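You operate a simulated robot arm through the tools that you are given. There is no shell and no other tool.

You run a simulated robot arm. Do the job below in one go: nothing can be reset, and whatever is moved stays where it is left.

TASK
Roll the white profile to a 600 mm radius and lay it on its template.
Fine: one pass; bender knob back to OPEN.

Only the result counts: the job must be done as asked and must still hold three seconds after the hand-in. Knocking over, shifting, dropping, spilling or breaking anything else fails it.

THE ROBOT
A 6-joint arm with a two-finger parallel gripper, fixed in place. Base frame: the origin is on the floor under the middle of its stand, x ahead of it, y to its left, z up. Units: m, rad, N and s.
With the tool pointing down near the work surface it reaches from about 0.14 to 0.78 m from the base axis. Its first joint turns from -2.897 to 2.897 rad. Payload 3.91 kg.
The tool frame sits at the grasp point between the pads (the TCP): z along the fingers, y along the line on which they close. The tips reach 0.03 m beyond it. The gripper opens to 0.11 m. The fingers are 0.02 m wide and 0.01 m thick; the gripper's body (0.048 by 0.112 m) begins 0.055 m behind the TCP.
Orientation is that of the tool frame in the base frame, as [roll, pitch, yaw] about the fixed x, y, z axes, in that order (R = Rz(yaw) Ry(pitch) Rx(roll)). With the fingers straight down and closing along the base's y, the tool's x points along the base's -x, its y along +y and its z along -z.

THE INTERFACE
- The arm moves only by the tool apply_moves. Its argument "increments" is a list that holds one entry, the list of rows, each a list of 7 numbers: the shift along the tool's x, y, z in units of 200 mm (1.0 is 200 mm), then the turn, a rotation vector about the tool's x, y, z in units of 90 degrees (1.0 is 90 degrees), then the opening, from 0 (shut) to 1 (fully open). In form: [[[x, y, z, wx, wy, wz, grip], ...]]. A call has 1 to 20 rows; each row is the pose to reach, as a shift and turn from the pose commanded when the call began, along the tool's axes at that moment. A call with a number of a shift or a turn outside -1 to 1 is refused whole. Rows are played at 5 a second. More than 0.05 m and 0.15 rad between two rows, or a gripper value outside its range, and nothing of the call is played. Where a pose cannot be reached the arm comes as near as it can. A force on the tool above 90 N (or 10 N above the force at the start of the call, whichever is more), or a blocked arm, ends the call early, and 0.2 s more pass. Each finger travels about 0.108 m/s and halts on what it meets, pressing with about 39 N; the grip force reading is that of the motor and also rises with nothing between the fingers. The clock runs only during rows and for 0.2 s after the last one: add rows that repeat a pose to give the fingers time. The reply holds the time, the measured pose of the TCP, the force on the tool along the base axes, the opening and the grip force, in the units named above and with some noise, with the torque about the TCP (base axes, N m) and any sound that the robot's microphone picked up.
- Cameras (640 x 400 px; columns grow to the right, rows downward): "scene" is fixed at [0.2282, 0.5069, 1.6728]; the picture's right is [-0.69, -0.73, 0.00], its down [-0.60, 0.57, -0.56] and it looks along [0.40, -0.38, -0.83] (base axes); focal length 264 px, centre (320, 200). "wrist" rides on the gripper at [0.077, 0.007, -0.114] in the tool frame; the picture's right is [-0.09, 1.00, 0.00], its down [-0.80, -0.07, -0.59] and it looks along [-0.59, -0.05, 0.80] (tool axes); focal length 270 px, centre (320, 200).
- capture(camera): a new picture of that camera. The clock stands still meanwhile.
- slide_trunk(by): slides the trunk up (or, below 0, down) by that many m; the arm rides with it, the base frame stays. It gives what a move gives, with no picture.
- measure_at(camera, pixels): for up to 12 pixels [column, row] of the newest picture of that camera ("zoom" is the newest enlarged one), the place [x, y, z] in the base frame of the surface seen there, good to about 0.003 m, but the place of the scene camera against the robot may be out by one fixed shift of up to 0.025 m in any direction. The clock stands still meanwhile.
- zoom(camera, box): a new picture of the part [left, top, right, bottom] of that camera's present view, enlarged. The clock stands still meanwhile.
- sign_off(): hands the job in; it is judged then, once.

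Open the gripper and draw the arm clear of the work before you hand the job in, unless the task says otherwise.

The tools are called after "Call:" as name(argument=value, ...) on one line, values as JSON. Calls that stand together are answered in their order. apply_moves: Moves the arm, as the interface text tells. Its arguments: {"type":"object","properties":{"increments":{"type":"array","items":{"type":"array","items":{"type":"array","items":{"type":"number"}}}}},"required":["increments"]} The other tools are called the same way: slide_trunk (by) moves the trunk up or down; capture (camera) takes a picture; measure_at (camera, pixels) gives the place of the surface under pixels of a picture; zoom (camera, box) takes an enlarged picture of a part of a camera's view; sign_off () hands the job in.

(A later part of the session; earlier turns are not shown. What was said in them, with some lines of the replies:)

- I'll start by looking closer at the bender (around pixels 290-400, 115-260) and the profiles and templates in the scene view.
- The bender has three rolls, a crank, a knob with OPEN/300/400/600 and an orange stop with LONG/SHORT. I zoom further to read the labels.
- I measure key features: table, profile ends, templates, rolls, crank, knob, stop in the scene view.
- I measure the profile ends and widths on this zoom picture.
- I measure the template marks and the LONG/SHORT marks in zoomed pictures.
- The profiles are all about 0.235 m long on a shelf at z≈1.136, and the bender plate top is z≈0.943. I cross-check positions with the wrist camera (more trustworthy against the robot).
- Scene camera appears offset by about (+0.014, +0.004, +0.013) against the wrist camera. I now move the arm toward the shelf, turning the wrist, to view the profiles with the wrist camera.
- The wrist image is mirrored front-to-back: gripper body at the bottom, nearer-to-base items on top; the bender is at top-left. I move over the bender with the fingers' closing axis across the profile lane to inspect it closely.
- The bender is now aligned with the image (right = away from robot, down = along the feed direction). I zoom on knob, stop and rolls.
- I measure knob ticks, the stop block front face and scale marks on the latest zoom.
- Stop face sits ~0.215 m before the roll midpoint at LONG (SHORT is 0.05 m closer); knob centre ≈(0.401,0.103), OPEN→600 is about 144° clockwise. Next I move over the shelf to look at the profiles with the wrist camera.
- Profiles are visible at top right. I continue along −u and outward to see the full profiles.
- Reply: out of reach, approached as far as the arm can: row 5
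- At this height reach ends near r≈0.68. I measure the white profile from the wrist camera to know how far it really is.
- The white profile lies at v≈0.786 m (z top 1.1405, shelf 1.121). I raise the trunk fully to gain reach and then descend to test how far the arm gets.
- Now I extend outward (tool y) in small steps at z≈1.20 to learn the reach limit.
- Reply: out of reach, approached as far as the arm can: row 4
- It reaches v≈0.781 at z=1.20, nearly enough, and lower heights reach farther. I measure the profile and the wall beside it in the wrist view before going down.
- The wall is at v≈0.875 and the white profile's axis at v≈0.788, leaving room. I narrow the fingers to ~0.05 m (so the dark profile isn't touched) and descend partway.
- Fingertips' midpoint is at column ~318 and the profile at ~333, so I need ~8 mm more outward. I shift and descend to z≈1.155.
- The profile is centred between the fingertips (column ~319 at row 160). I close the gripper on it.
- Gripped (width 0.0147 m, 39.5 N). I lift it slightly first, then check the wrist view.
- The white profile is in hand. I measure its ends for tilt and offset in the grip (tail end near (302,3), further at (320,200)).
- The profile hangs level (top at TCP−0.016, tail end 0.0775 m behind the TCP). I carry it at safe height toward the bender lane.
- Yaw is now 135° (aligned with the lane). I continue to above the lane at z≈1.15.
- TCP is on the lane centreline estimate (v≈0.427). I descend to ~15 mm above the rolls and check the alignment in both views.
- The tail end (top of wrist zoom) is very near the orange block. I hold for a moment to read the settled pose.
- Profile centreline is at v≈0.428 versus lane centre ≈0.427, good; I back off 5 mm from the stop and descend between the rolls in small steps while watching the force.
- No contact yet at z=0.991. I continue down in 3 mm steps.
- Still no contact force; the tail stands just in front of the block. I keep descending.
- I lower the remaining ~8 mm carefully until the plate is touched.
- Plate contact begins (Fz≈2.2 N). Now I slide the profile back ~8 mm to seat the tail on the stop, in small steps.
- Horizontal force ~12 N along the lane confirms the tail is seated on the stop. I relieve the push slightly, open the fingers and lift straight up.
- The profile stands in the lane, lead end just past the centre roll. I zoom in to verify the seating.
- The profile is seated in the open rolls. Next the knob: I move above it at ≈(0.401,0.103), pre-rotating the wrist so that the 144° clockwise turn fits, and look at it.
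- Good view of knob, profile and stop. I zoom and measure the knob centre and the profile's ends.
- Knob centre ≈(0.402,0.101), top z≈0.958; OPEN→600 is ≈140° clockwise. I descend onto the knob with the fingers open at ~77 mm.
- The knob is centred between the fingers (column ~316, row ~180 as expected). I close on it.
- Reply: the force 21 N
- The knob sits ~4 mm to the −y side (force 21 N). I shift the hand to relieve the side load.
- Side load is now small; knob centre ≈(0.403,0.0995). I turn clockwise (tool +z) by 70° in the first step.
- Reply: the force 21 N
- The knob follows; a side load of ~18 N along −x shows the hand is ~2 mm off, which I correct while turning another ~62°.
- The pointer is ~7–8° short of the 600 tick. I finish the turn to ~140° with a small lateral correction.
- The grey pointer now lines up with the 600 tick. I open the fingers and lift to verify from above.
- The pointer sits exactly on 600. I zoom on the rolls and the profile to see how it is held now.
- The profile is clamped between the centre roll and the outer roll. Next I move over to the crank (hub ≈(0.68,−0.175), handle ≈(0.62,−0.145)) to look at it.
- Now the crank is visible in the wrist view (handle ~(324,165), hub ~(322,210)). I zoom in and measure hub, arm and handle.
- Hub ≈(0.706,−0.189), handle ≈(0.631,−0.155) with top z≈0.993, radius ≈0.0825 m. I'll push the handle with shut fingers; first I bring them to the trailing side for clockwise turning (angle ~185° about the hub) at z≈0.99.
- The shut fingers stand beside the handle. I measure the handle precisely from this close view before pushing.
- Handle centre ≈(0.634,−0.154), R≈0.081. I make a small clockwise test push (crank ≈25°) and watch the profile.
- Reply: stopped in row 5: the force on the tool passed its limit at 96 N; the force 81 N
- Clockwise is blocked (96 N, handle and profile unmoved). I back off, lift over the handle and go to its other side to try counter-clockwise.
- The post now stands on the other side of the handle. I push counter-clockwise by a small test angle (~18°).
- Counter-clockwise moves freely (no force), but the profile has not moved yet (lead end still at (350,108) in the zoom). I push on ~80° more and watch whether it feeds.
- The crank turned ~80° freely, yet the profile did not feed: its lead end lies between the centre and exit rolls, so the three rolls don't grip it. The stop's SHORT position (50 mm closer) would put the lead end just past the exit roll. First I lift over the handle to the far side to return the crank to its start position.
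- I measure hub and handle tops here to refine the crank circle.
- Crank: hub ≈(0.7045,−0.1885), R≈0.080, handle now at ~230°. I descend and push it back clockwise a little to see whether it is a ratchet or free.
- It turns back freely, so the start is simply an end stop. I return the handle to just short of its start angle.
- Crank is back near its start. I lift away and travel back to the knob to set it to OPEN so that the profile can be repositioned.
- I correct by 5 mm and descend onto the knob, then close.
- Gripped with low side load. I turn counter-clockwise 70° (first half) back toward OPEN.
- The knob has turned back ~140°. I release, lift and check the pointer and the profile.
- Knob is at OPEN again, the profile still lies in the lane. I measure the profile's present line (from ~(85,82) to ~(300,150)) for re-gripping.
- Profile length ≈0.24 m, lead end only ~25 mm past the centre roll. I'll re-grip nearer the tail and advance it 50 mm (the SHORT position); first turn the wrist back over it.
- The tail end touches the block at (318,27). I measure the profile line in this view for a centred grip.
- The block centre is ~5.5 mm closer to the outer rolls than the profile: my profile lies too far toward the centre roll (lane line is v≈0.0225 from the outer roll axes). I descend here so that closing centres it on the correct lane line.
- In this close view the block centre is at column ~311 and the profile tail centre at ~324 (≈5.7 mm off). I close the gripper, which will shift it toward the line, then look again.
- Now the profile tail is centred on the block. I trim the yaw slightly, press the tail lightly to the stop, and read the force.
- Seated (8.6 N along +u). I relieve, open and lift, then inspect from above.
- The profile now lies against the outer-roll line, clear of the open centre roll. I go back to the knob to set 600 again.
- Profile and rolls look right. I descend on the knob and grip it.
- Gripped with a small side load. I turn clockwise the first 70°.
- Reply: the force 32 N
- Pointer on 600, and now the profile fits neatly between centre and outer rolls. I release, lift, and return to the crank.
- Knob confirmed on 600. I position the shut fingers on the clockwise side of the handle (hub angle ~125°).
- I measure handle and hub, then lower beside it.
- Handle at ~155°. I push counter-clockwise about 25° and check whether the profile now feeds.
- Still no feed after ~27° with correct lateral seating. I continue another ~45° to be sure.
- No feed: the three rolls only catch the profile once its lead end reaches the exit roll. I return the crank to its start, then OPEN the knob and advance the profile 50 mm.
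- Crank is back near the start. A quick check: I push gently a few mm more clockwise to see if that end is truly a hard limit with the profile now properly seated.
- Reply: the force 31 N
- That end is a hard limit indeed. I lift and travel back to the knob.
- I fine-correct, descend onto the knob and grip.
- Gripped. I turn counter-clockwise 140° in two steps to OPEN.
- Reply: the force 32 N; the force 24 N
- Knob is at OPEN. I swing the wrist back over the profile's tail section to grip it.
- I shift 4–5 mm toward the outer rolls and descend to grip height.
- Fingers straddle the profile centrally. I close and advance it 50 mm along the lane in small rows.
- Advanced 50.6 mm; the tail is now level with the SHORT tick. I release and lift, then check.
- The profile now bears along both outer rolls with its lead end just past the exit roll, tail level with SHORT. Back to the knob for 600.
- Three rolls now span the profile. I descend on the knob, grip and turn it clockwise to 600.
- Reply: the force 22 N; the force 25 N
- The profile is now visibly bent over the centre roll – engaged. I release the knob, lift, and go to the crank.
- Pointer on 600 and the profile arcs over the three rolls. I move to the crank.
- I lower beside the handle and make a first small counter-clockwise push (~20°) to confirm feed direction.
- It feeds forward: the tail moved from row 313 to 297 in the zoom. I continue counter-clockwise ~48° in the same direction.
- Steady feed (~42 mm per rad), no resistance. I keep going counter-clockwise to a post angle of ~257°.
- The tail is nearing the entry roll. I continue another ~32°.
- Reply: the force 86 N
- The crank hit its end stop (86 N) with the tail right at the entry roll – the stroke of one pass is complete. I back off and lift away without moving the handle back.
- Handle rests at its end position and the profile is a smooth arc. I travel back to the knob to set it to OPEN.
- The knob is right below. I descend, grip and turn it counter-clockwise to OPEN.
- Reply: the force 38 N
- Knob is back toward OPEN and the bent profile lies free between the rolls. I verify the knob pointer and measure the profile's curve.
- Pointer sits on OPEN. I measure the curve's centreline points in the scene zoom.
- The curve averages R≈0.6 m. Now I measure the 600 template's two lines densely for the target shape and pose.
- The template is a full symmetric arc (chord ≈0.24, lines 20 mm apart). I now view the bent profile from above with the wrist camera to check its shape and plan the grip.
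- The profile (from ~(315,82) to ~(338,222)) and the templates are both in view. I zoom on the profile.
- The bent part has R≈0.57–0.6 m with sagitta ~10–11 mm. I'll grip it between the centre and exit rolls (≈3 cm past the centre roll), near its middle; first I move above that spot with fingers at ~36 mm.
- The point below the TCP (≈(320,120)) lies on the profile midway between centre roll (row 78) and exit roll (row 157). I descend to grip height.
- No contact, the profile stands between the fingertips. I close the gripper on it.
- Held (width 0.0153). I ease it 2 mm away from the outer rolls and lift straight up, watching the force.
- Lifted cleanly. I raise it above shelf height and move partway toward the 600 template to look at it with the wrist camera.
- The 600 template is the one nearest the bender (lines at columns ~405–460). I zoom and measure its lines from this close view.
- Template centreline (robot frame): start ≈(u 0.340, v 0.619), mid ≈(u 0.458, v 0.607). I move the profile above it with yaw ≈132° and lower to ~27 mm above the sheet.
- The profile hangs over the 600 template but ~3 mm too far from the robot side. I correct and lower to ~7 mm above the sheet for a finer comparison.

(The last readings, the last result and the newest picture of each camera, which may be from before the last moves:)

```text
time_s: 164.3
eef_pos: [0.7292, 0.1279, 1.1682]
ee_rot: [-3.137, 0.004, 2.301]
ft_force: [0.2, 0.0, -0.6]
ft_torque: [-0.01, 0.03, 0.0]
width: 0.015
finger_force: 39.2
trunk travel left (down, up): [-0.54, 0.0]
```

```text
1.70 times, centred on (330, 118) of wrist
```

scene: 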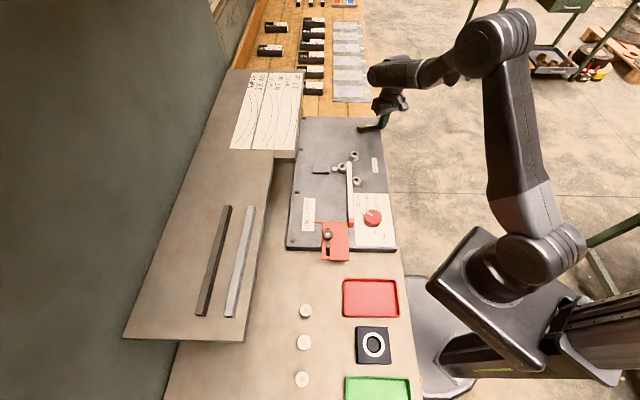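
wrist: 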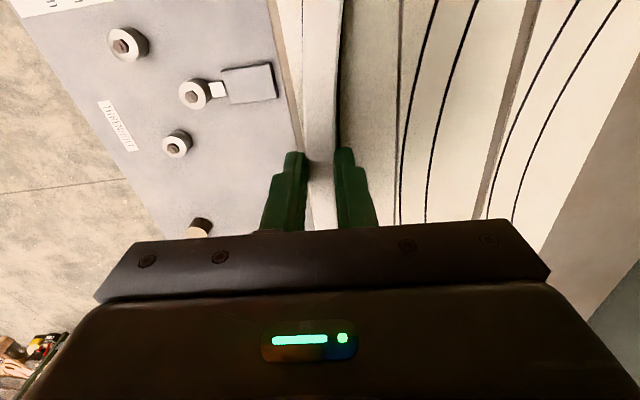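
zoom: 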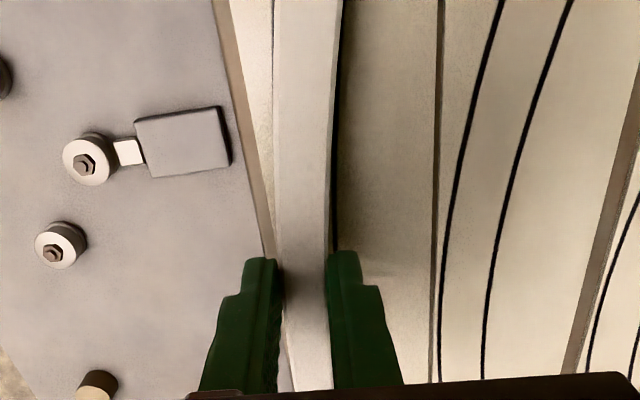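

Tail end sits centred over the line starts ((325,323)+12 px drop vs target (328,338)), and in the wrist view the profile is centred between both lines. I lower the last ~6–7 mm gently.

Call:
apply_moves(increments=[[[0, 0, 0.012, 0, 0, 0, 0.0], [0, 0, 0.022, 0, 0, 0, 0.0], [0, 0, 0.03, 0, 0, 0, 0.0], [0, 0, 0.03, 0, 0, 0, 0.0]]])

Call:
zoom(camera="scene", box=[260, 100, 310, 155])

```text
time_s: 165.3
eef_pos: [0.7308, 0.1276, 1.1632]
ee_rot: [-3.136, 0.007, 2.302]
ft_force: [0.4, 0.1, -0.4]
ft_torque: [0.03, 0.0, 0.03]
width: 0.0155
finger_force: 39.0
trunk travel left (down, up): [-0.54, 0.0]
```

```text
7.27 times, centred on (285, 128) of scene
```

zoom: 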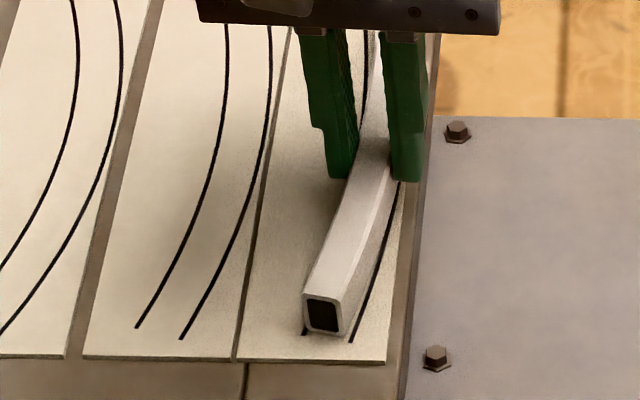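

Nearly down, tail at the line starts. I lower a further 2–3 mm until contact.

Call:
apply_moves(increments=[[[0, 0, 0.006, 0, 0, 0, 0.0], [0, 0, 0.012, 0, 0, 0, 0.0], [0, 0, 0.012, 0, 0, 0, 0.0]]])

```text
time_s: 166.1
eef_pos: [0.7304, 0.1272, 1.1609]
ee_rot: [-3.138, 0.007, 2.303]
ft_force: [1.1, 0.7, 7.1]
ft_torque: [0.51, 0.28, -0.07]
width: 0.0155
finger_force: 39.1
trunk travel left (down, up): [-0.54, 0.0]
```

Contact (7 N). I relieve slightly, open the fingers and lift straight up.

Call:
apply_moves(increments=[[[0, 0, -0.004, 0, 0, 0, 0.0], [0, 0, -0.004, 0, 0, 0, 0.16], [0, 0, -0.004, 0, 0, 0, 0.25], [0, 0, -0.004, 0, 0, 0, 0.3], [0, 0, -0.004, 0, 0, 0, 0.3]]])

Call:
apply_moves(increments=[[[0, 0, -0.05, 0, 0, 0, 0.3], [0, 0, -0.15, 0, 0, 0, 0.3], [0, 0, -0.25, 0, 0, 0, 0.3]]])

Call:
capture(camera="wrist")

Call:
zoom(camera="scene", box=[250, 80, 320, 160])

```text
time_s: 167.3
eef_pos: [0.7303, 0.1258, 1.1625]
ee_rot: [-3.137, 0.009, 2.302]
ft_force: [-0.3, -0.3, 1.1]
ft_torque: [-0.02, -0.01, 0.0]
width: 0.0329
finger_force: 0.1
trunk travel left (down, up): [-0.54, 0.0]
```

```text
time_s: 168.1
eef_pos: [0.731, 0.1262, 1.2111]
ee_rot: [-3.139, 0.005, 2.301]
ft_force: [0.1, 0.7, 0.3]
ft_torque: [0.0, -0.01, 0.0]
width: 0.033
finger_force: 0.2
trunk travel left (down, up): [-0.54, 0.0]
```

```text
taken
```

wrist: 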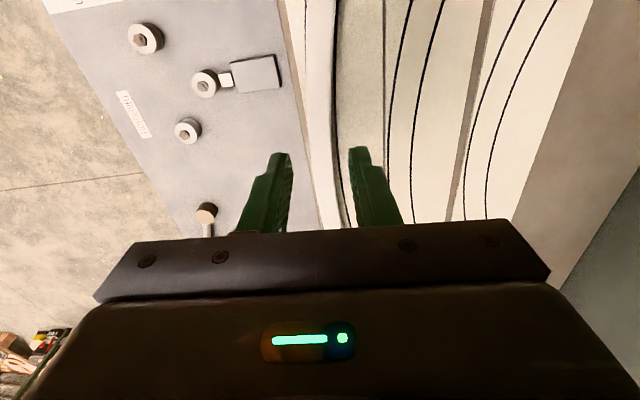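

```text
5.00 times, centred on (285, 120) of scene
```

zoom: 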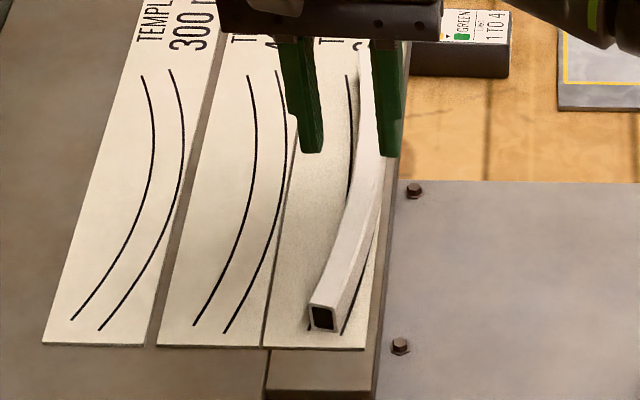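

Released. I retract toward the robot and up to get a clear view of the profile on its template.

Call:
apply_moves(increments=[[[0, -0.15, -0.05, 0, 0, 0, 0.3], [0, -0.35, -0.12, 0, 0, 0, 0.3], [0, -0.55, -0.2, 0, 0, 0, 0.3], [0, -0.75, -0.3, 0, 0, 0, 0.3], [0, -0.95, -0.4, 0, 0, 0, 0.3]]])

Call:
capture(camera="wrist")

Call:
zoom(camera="scene", box=[250, 80, 320, 160])

```text
time_s: 169.3
eef_pos: [0.5882, -0.0003, 1.2921]
ee_rot: [-3.138, 0.006, 2.305]
ft_force: [0.2, 0.1, 0.2]
ft_torque: [-0.02, -0.02, -0.02]
width: 0.0331
finger_force: 0.1
trunk travel left (down, up): [-0.54, 0.0]
```

```text
taken
```

wrist: 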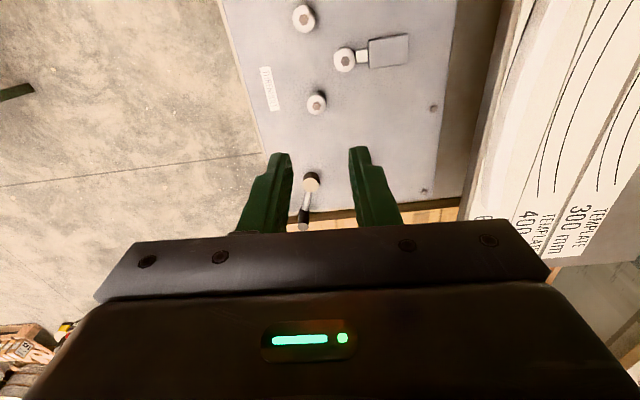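

```text
5.00 times, centred on (285, 120) of scene
```

zoom: 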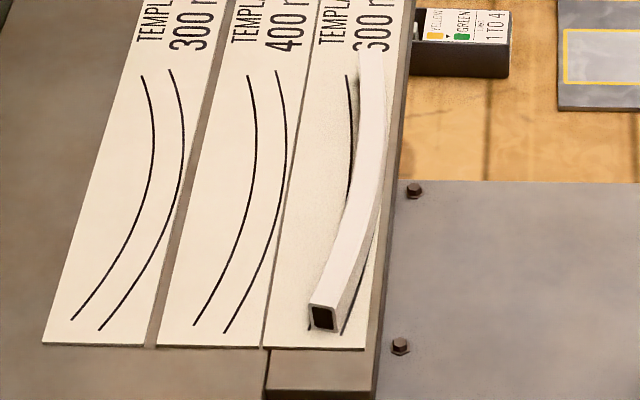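

The tail is centred, but the far (lead) end seems rotated a little toward the robot: a gap shows along the left line near the top. I zoom in and measure it.

Call:
zoom(camera="scene", box=[275, 80, 310, 125])

Call:
zoom(camera="scene", box=[270, 110, 310, 155])

```text
8.89 times, centred on (292, 102) of scene
```

zoom: 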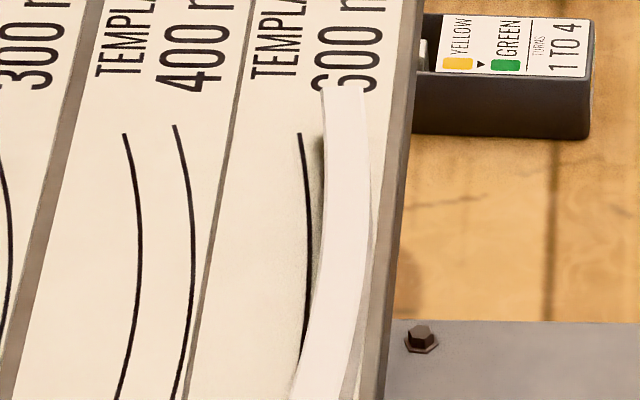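

```text
8.89 times, centred on (290, 132) of scene
```

zoom: 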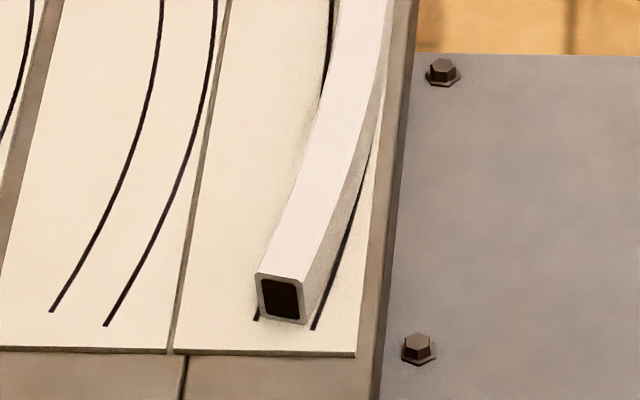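

Line starts vs tail: tail ≈2 mm too far out; lead end ≈7–8 mm too near the robot, so it needs ≈2.3° counter-clockwise rotation. I return above it to re-grip at the same spot.

Call:
apply_moves(increments=[[[0, 0.2, 0.1, 0, 0, 0, 0.33], [0, 0.4, 0.2, 0, 0, 0, 0.33], [0, 0.6, 0.28, 0, 0, 0, 0.33], [0, 0.8, 0.35, 0, 0, 0, 0.33], [-0.004, 0.955, 0.41, 0, 0, 0, 0.33], [-0.004, 0.955, 0.41, 0, 0, 0, 0.33]]])

Call:
capture(camera="wrist")

```text
time_s: 170.7
eef_pos: [0.7299, 0.1264, 1.2078]
ee_rot: [-3.138, 0.008, 2.302]
ft_force: [0.2, 0.1, 0.6]
ft_torque: [0.01, -0.03, -0.01]
width: 0.0359
finger_force: 0.0
trunk travel left (down, up): [-0.54, 0.0]
```

```text
taken
```

wrist: 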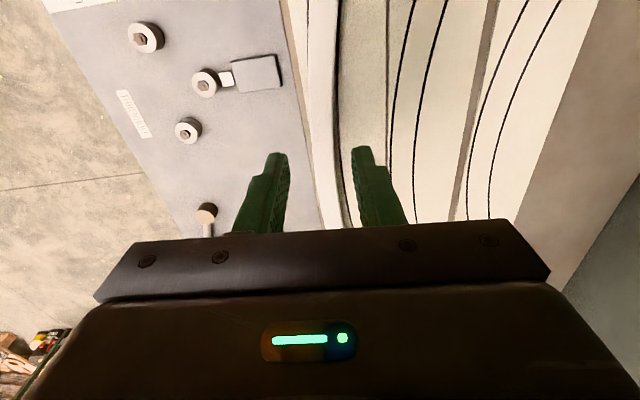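

Call:
zoom(camera="wrist", box=[270, 0, 400, 235])

```text
1.70 times, centred on (335, 118) of wrist
```

zoom: 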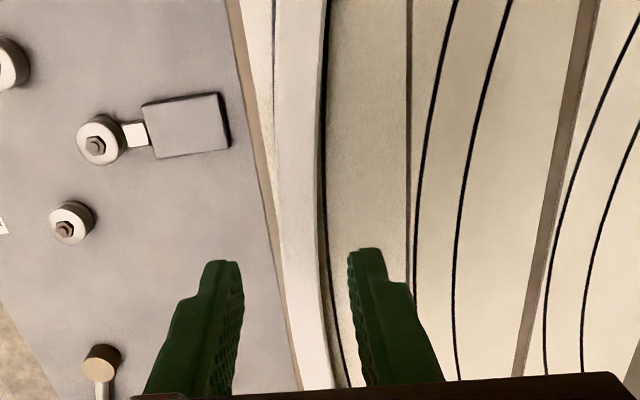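

The gap to the inner line widens toward the lead (bottom), confirming the needed rotation. I descend and re-grip.

Call:
apply_moves(increments=[[[0, 0, 0.08, 0, 0, 0, 0.33], [0, 0, 0.16, 0, 0, 0, 0.33], [0, 0, 0.225, 0, 0, 0, 0.33], [0, 0, 0.225, 0, 0, 0, 0.33], [0, 0, 0.225, 0, 0, 0, 0.2], [0, 0, 0.225, 0, 0, 0, 0.1], [0, 0, 0.225, 0, 0, 0, 0.0], [0, 0, 0.225, 0, 0, 0, 0.0]]])

```text
time_s: 172.5
eef_pos: [0.7321, 0.1267, 1.1652]
ee_rot: [-3.136, 0.008, 2.301]
ft_force: [0.0, -1.3, -0.7]
ft_torque: [0.0, 0.01, 0.01]
width: 0.0154
finger_force: 39.3
trunk travel left (down, up): [-0.54, 0.0]
```

Gripped. I lift 4 mm, rotate +2.3° and shift +1 mm outward, then look before lowering.

Call:
apply_moves(increments=[[[0, 0, -0.02, 0, 0, 0, 0.0], [0, 0.003, -0.025, 0, 0, -0.012, 0.0], [0, 0.006, -0.025, 0, 0, -0.026, 0.0], [0, 0.006, -0.025, 0, 0, -0.026, 0.0]]])

Call:
zoom(camera="scene", box=[270, 110, 310, 155])

Call:
zoom(camera="wrist", box=[270, 0, 400, 235])

```text
time_s: 173.5
eef_pos: [0.7333, 0.1276, 1.1696]
ee_rot: [-3.137, 0.006, 2.345]
ft_force: [-0.5, 0.5, 0.2]
ft_torque: [0.03, -0.01, 0.01]
width: 0.0155
finger_force: 38.8
trunk travel left (down, up): [-0.54, 0.0]
```

```text
8.89 times, centred on (290, 132) of scene
```

zoom: 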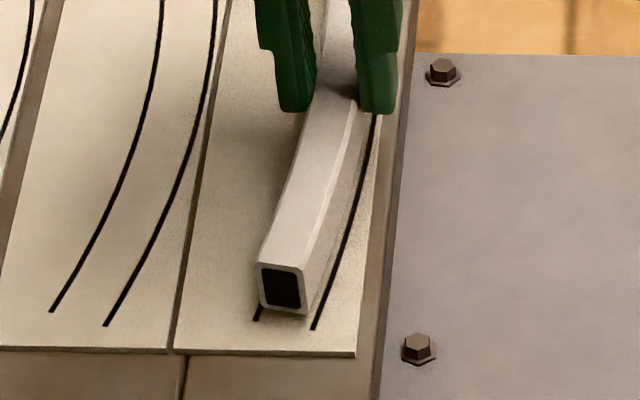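

```text
1.70 times, centred on (335, 118) of wrist
```

zoom: 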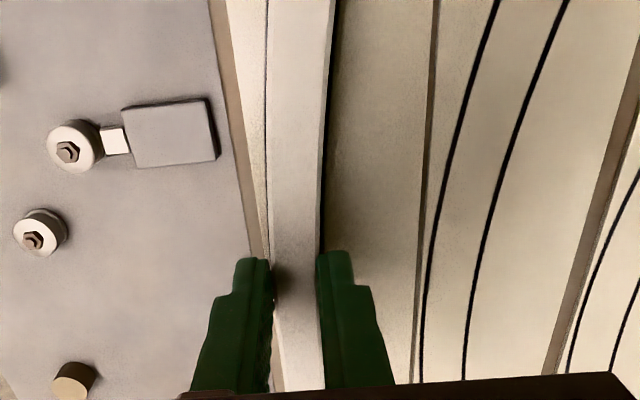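

The tail is now centred between the line starts (gaps ~6 and ~8 px). I lower to contact, release and lift.

Call:
apply_moves(increments=[[[0, 0, 0.012, 0, 0, 0, 0.0], [0, 0, 0.024, 0, 0, 0, 0.0], [0, 0, 0.026, 0, 0, 0, 0.0], [0, 0, 0.026, 0, 0, 0, 0.0]]])

```text
time_s: 174.5
eef_pos: [0.7327, 0.1275, 1.1652]
ee_rot: [-3.137, 0.006, 2.344]
ft_force: [-0.1, 0.0, -0.7]
ft_torque: [0.0, 0.02, 0.0]
width: 0.0153
finger_force: 39.4
trunk travel left (down, up): [-0.54, 0.0]
```

Call:
apply_moves(increments=[[[0, 0, 0.005, 0, 0, 0, 0.0], [0, 0, 0.01, 0, 0, 0, 0.0], [0, 0, 0.01, 0, 0, 0, 0.0]]])

```text
time_s: 175.3
eef_pos: [0.7311, 0.1289, 1.1643]
ee_rot: [-3.14, 0.008, 2.346]
ft_force: [2.7, 2.6, 15.1]
ft_torque: [0.62, 0.36, -0.11]
width: 0.0155
finger_force: 39.5
trunk travel left (down, up): [-0.54, 0.0]
```

Contact reached (15 N). I relieve ~1.5 mm, open and lift, then retract for a clear view.

Call:
apply_moves(increments=[[[0, 0, -0.007, 0, 0, 0, 0.0], [0, 0, -0.007, 0, 0, 0, 0.0], [0, 0, -0.007, 0, 0, 0, 0.16], [0, 0, -0.007, 0, 0, 0, 0.25], [0, 0, -0.007, 0, 0, 0, 0.3], [0, 0, -0.007, 0, 0, 0, 0.3]]])

Call:
apply_moves(increments=[[[0, 0, -0.05, 0, 0, 0, 0.3], [0, 0, -0.15, 0, 0, 0, 0.3], [0, 0, -0.25, 0, 0, 0, 0.3], [0, -0.15, -0.3, 0, 0, 0, 0.3], [0, -0.35, -0.37, 0, 0, 0, 0.3], [0, -0.55, -0.45, 0, 0, 0, 0.3], [0, -0.75, -0.55, 0, 0, 0, 0.3], [0, -0.95, -0.65, 0, 0, 0, 0.3]]])

Call:
zoom(camera="scene", box=[275, 80, 310, 125])

Call:
zoom(camera="scene", box=[270, 110, 310, 155])

```text
time_s: 176.7
eef_pos: [0.7337, 0.1273, 1.1645]
ee_rot: [-3.137, 0.004, 2.343]
ft_force: [0.2, -0.2, -1.1]
ft_torque: [0.01, 0.01, 0.02]
width: 0.033
finger_force: 0.1
trunk travel left (down, up): [-0.54, 0.0]
```

```text
time_s: 178.5
eef_pos: [0.5965, -0.0059, 1.2957]
ee_rot: [-3.138, 0.008, 2.344]
ft_force: [-0.4, -0.1, 0.0]
ft_torque: [-0.01, -0.01, -0.02]
width: 0.0329
finger_force: 0.1
trunk travel left (down, up): [-0.54, 0.0]
```

```text
8.89 times, centred on (292, 102) of scene
```

zoom: 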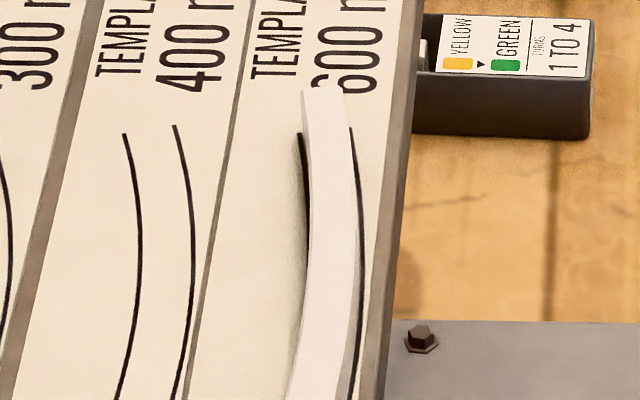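

```text
8.89 times, centred on (290, 132) of scene
```

zoom: 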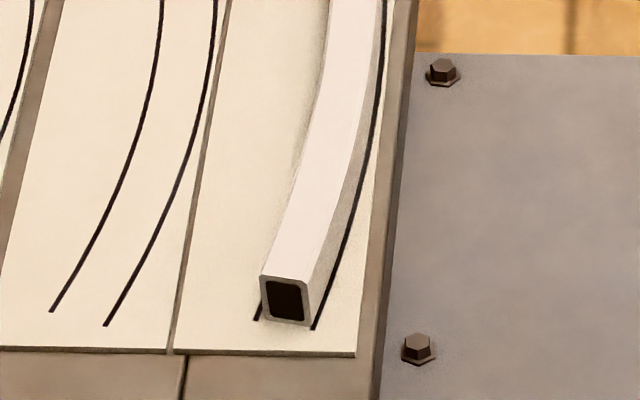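

The profile now lies between both lines along its length (lead gaps ~8/2 px, tail ~5/7 px, i.e. within ~1 mm). I open fully and withdraw the arm toward its home pose.

Call:
apply_moves(increments=[[[0.14, -0.11, -0.03, 0, 0, -0.08, 0.5], [0.28, -0.22, -0.06, 0, 0, -0.16, 0.7], [0.42, -0.33, -0.1, 0, 0, -0.24, 0.9], [0.57, -0.45, -0.13, 0, 0, -0.32, 1.0], [0.72, -0.56, -0.16, 0, 0, -0.4, 1.0], [0.876, -0.682, -0.2, 0, 0, -0.48, 1.0], [0.876, -0.682, -0.2, 0, 0, -0.5, 1.0]]])

Call:
capture(camera="scene")

Call:
zoom(camera="scene", box=[230, 70, 400, 260])

```text
time_s: 180.1
eef_pos: [0.3777, 0.0263, 1.3345]
ee_rot: [-3.133, 0.0, 3.131]
ft_force: [-0.7, 0.6, 0.0]
ft_torque: [-0.02, 0.02, -0.05]
width: 0.1102
finger_force: 0.0
trunk travel left (down, up): [-0.54, 0.0]
```

```text
taken
```

scene: 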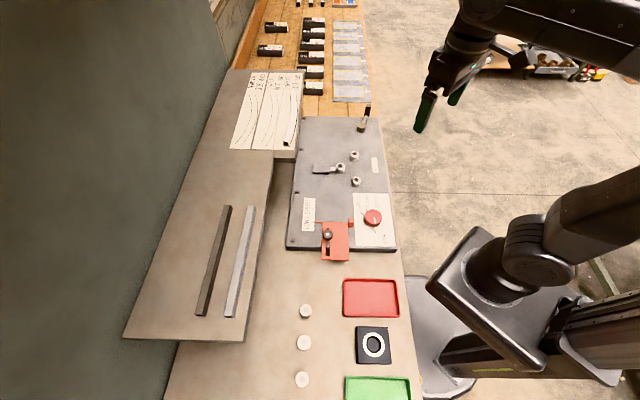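

```text
2.11 times, centred on (315, 165) of scene
```

zoom: 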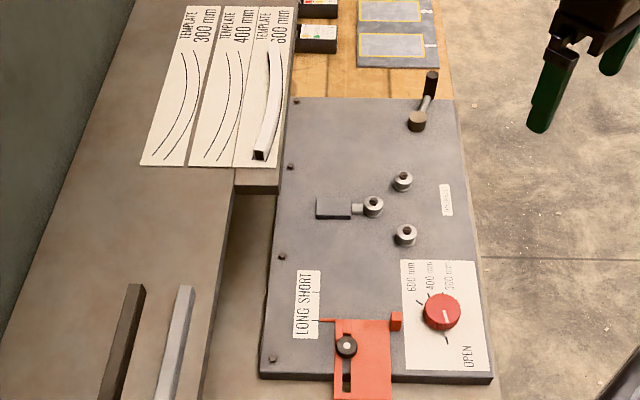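

All else is undisturbed. One last check of the knob pointer at OPEN before hand-in.

Call:
zoom(camera="scene", box=[345, 190, 400, 250])

Call:
zoom(camera="scene", box=[255, 80, 315, 160])

```text
6.67 times, centred on (372, 220) of scene
```

zoom: 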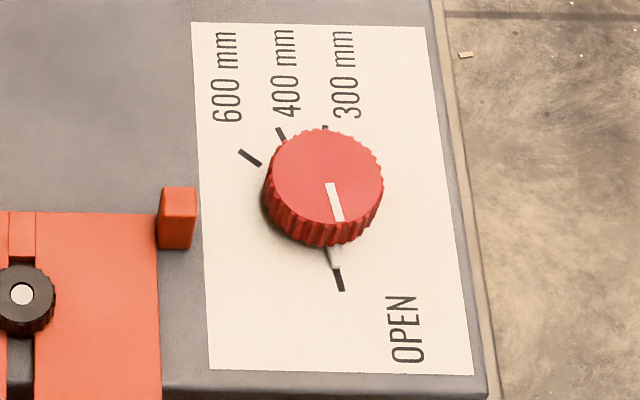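

```text
5.00 times, centred on (285, 120) of scene
```

zoom: 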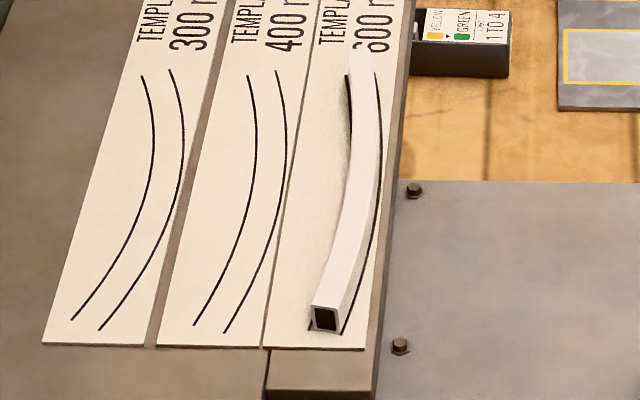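

The knob pointer is on OPEN, the bent white profile lies between the lines of the 600 mm template, the gripper is open and the arm is clear. I hand the job in.

Call:
sign_off()

```text
The job is handed in.
```

I rolled the white profile in one pass at the 600 mm setting and laid it on the 600 mm template. The job is handed in; I don't have the verdict.

- **Shape:** rough camera measurements put the bent part at about 570–600 mm radius. The last few centimetres at each end looked nearly straight.
- **Placement:** the profile lies between the template's two lines, within about 1 mm sideways and 2–3 mm at the ends. The first placement was about 2° off, so I picked it up again and turned it.
- **Bender knob:** its pointer is on OPEN.
- **Stop:** it is still at LONG. With the profile seated there, the rolls did not catch it, so I slid the profile about 50 mm forward by hand to where SHORT would put it.
- **Crank:** I turned the crank back and forth twice before the rolls caught, which fed nothing through. Only the later full stroke moved the profile, and I left the crank at the end of that stroke.
- **Everything else:** nothing else looked moved in the last picture. The gripper is open and the arm is clear.
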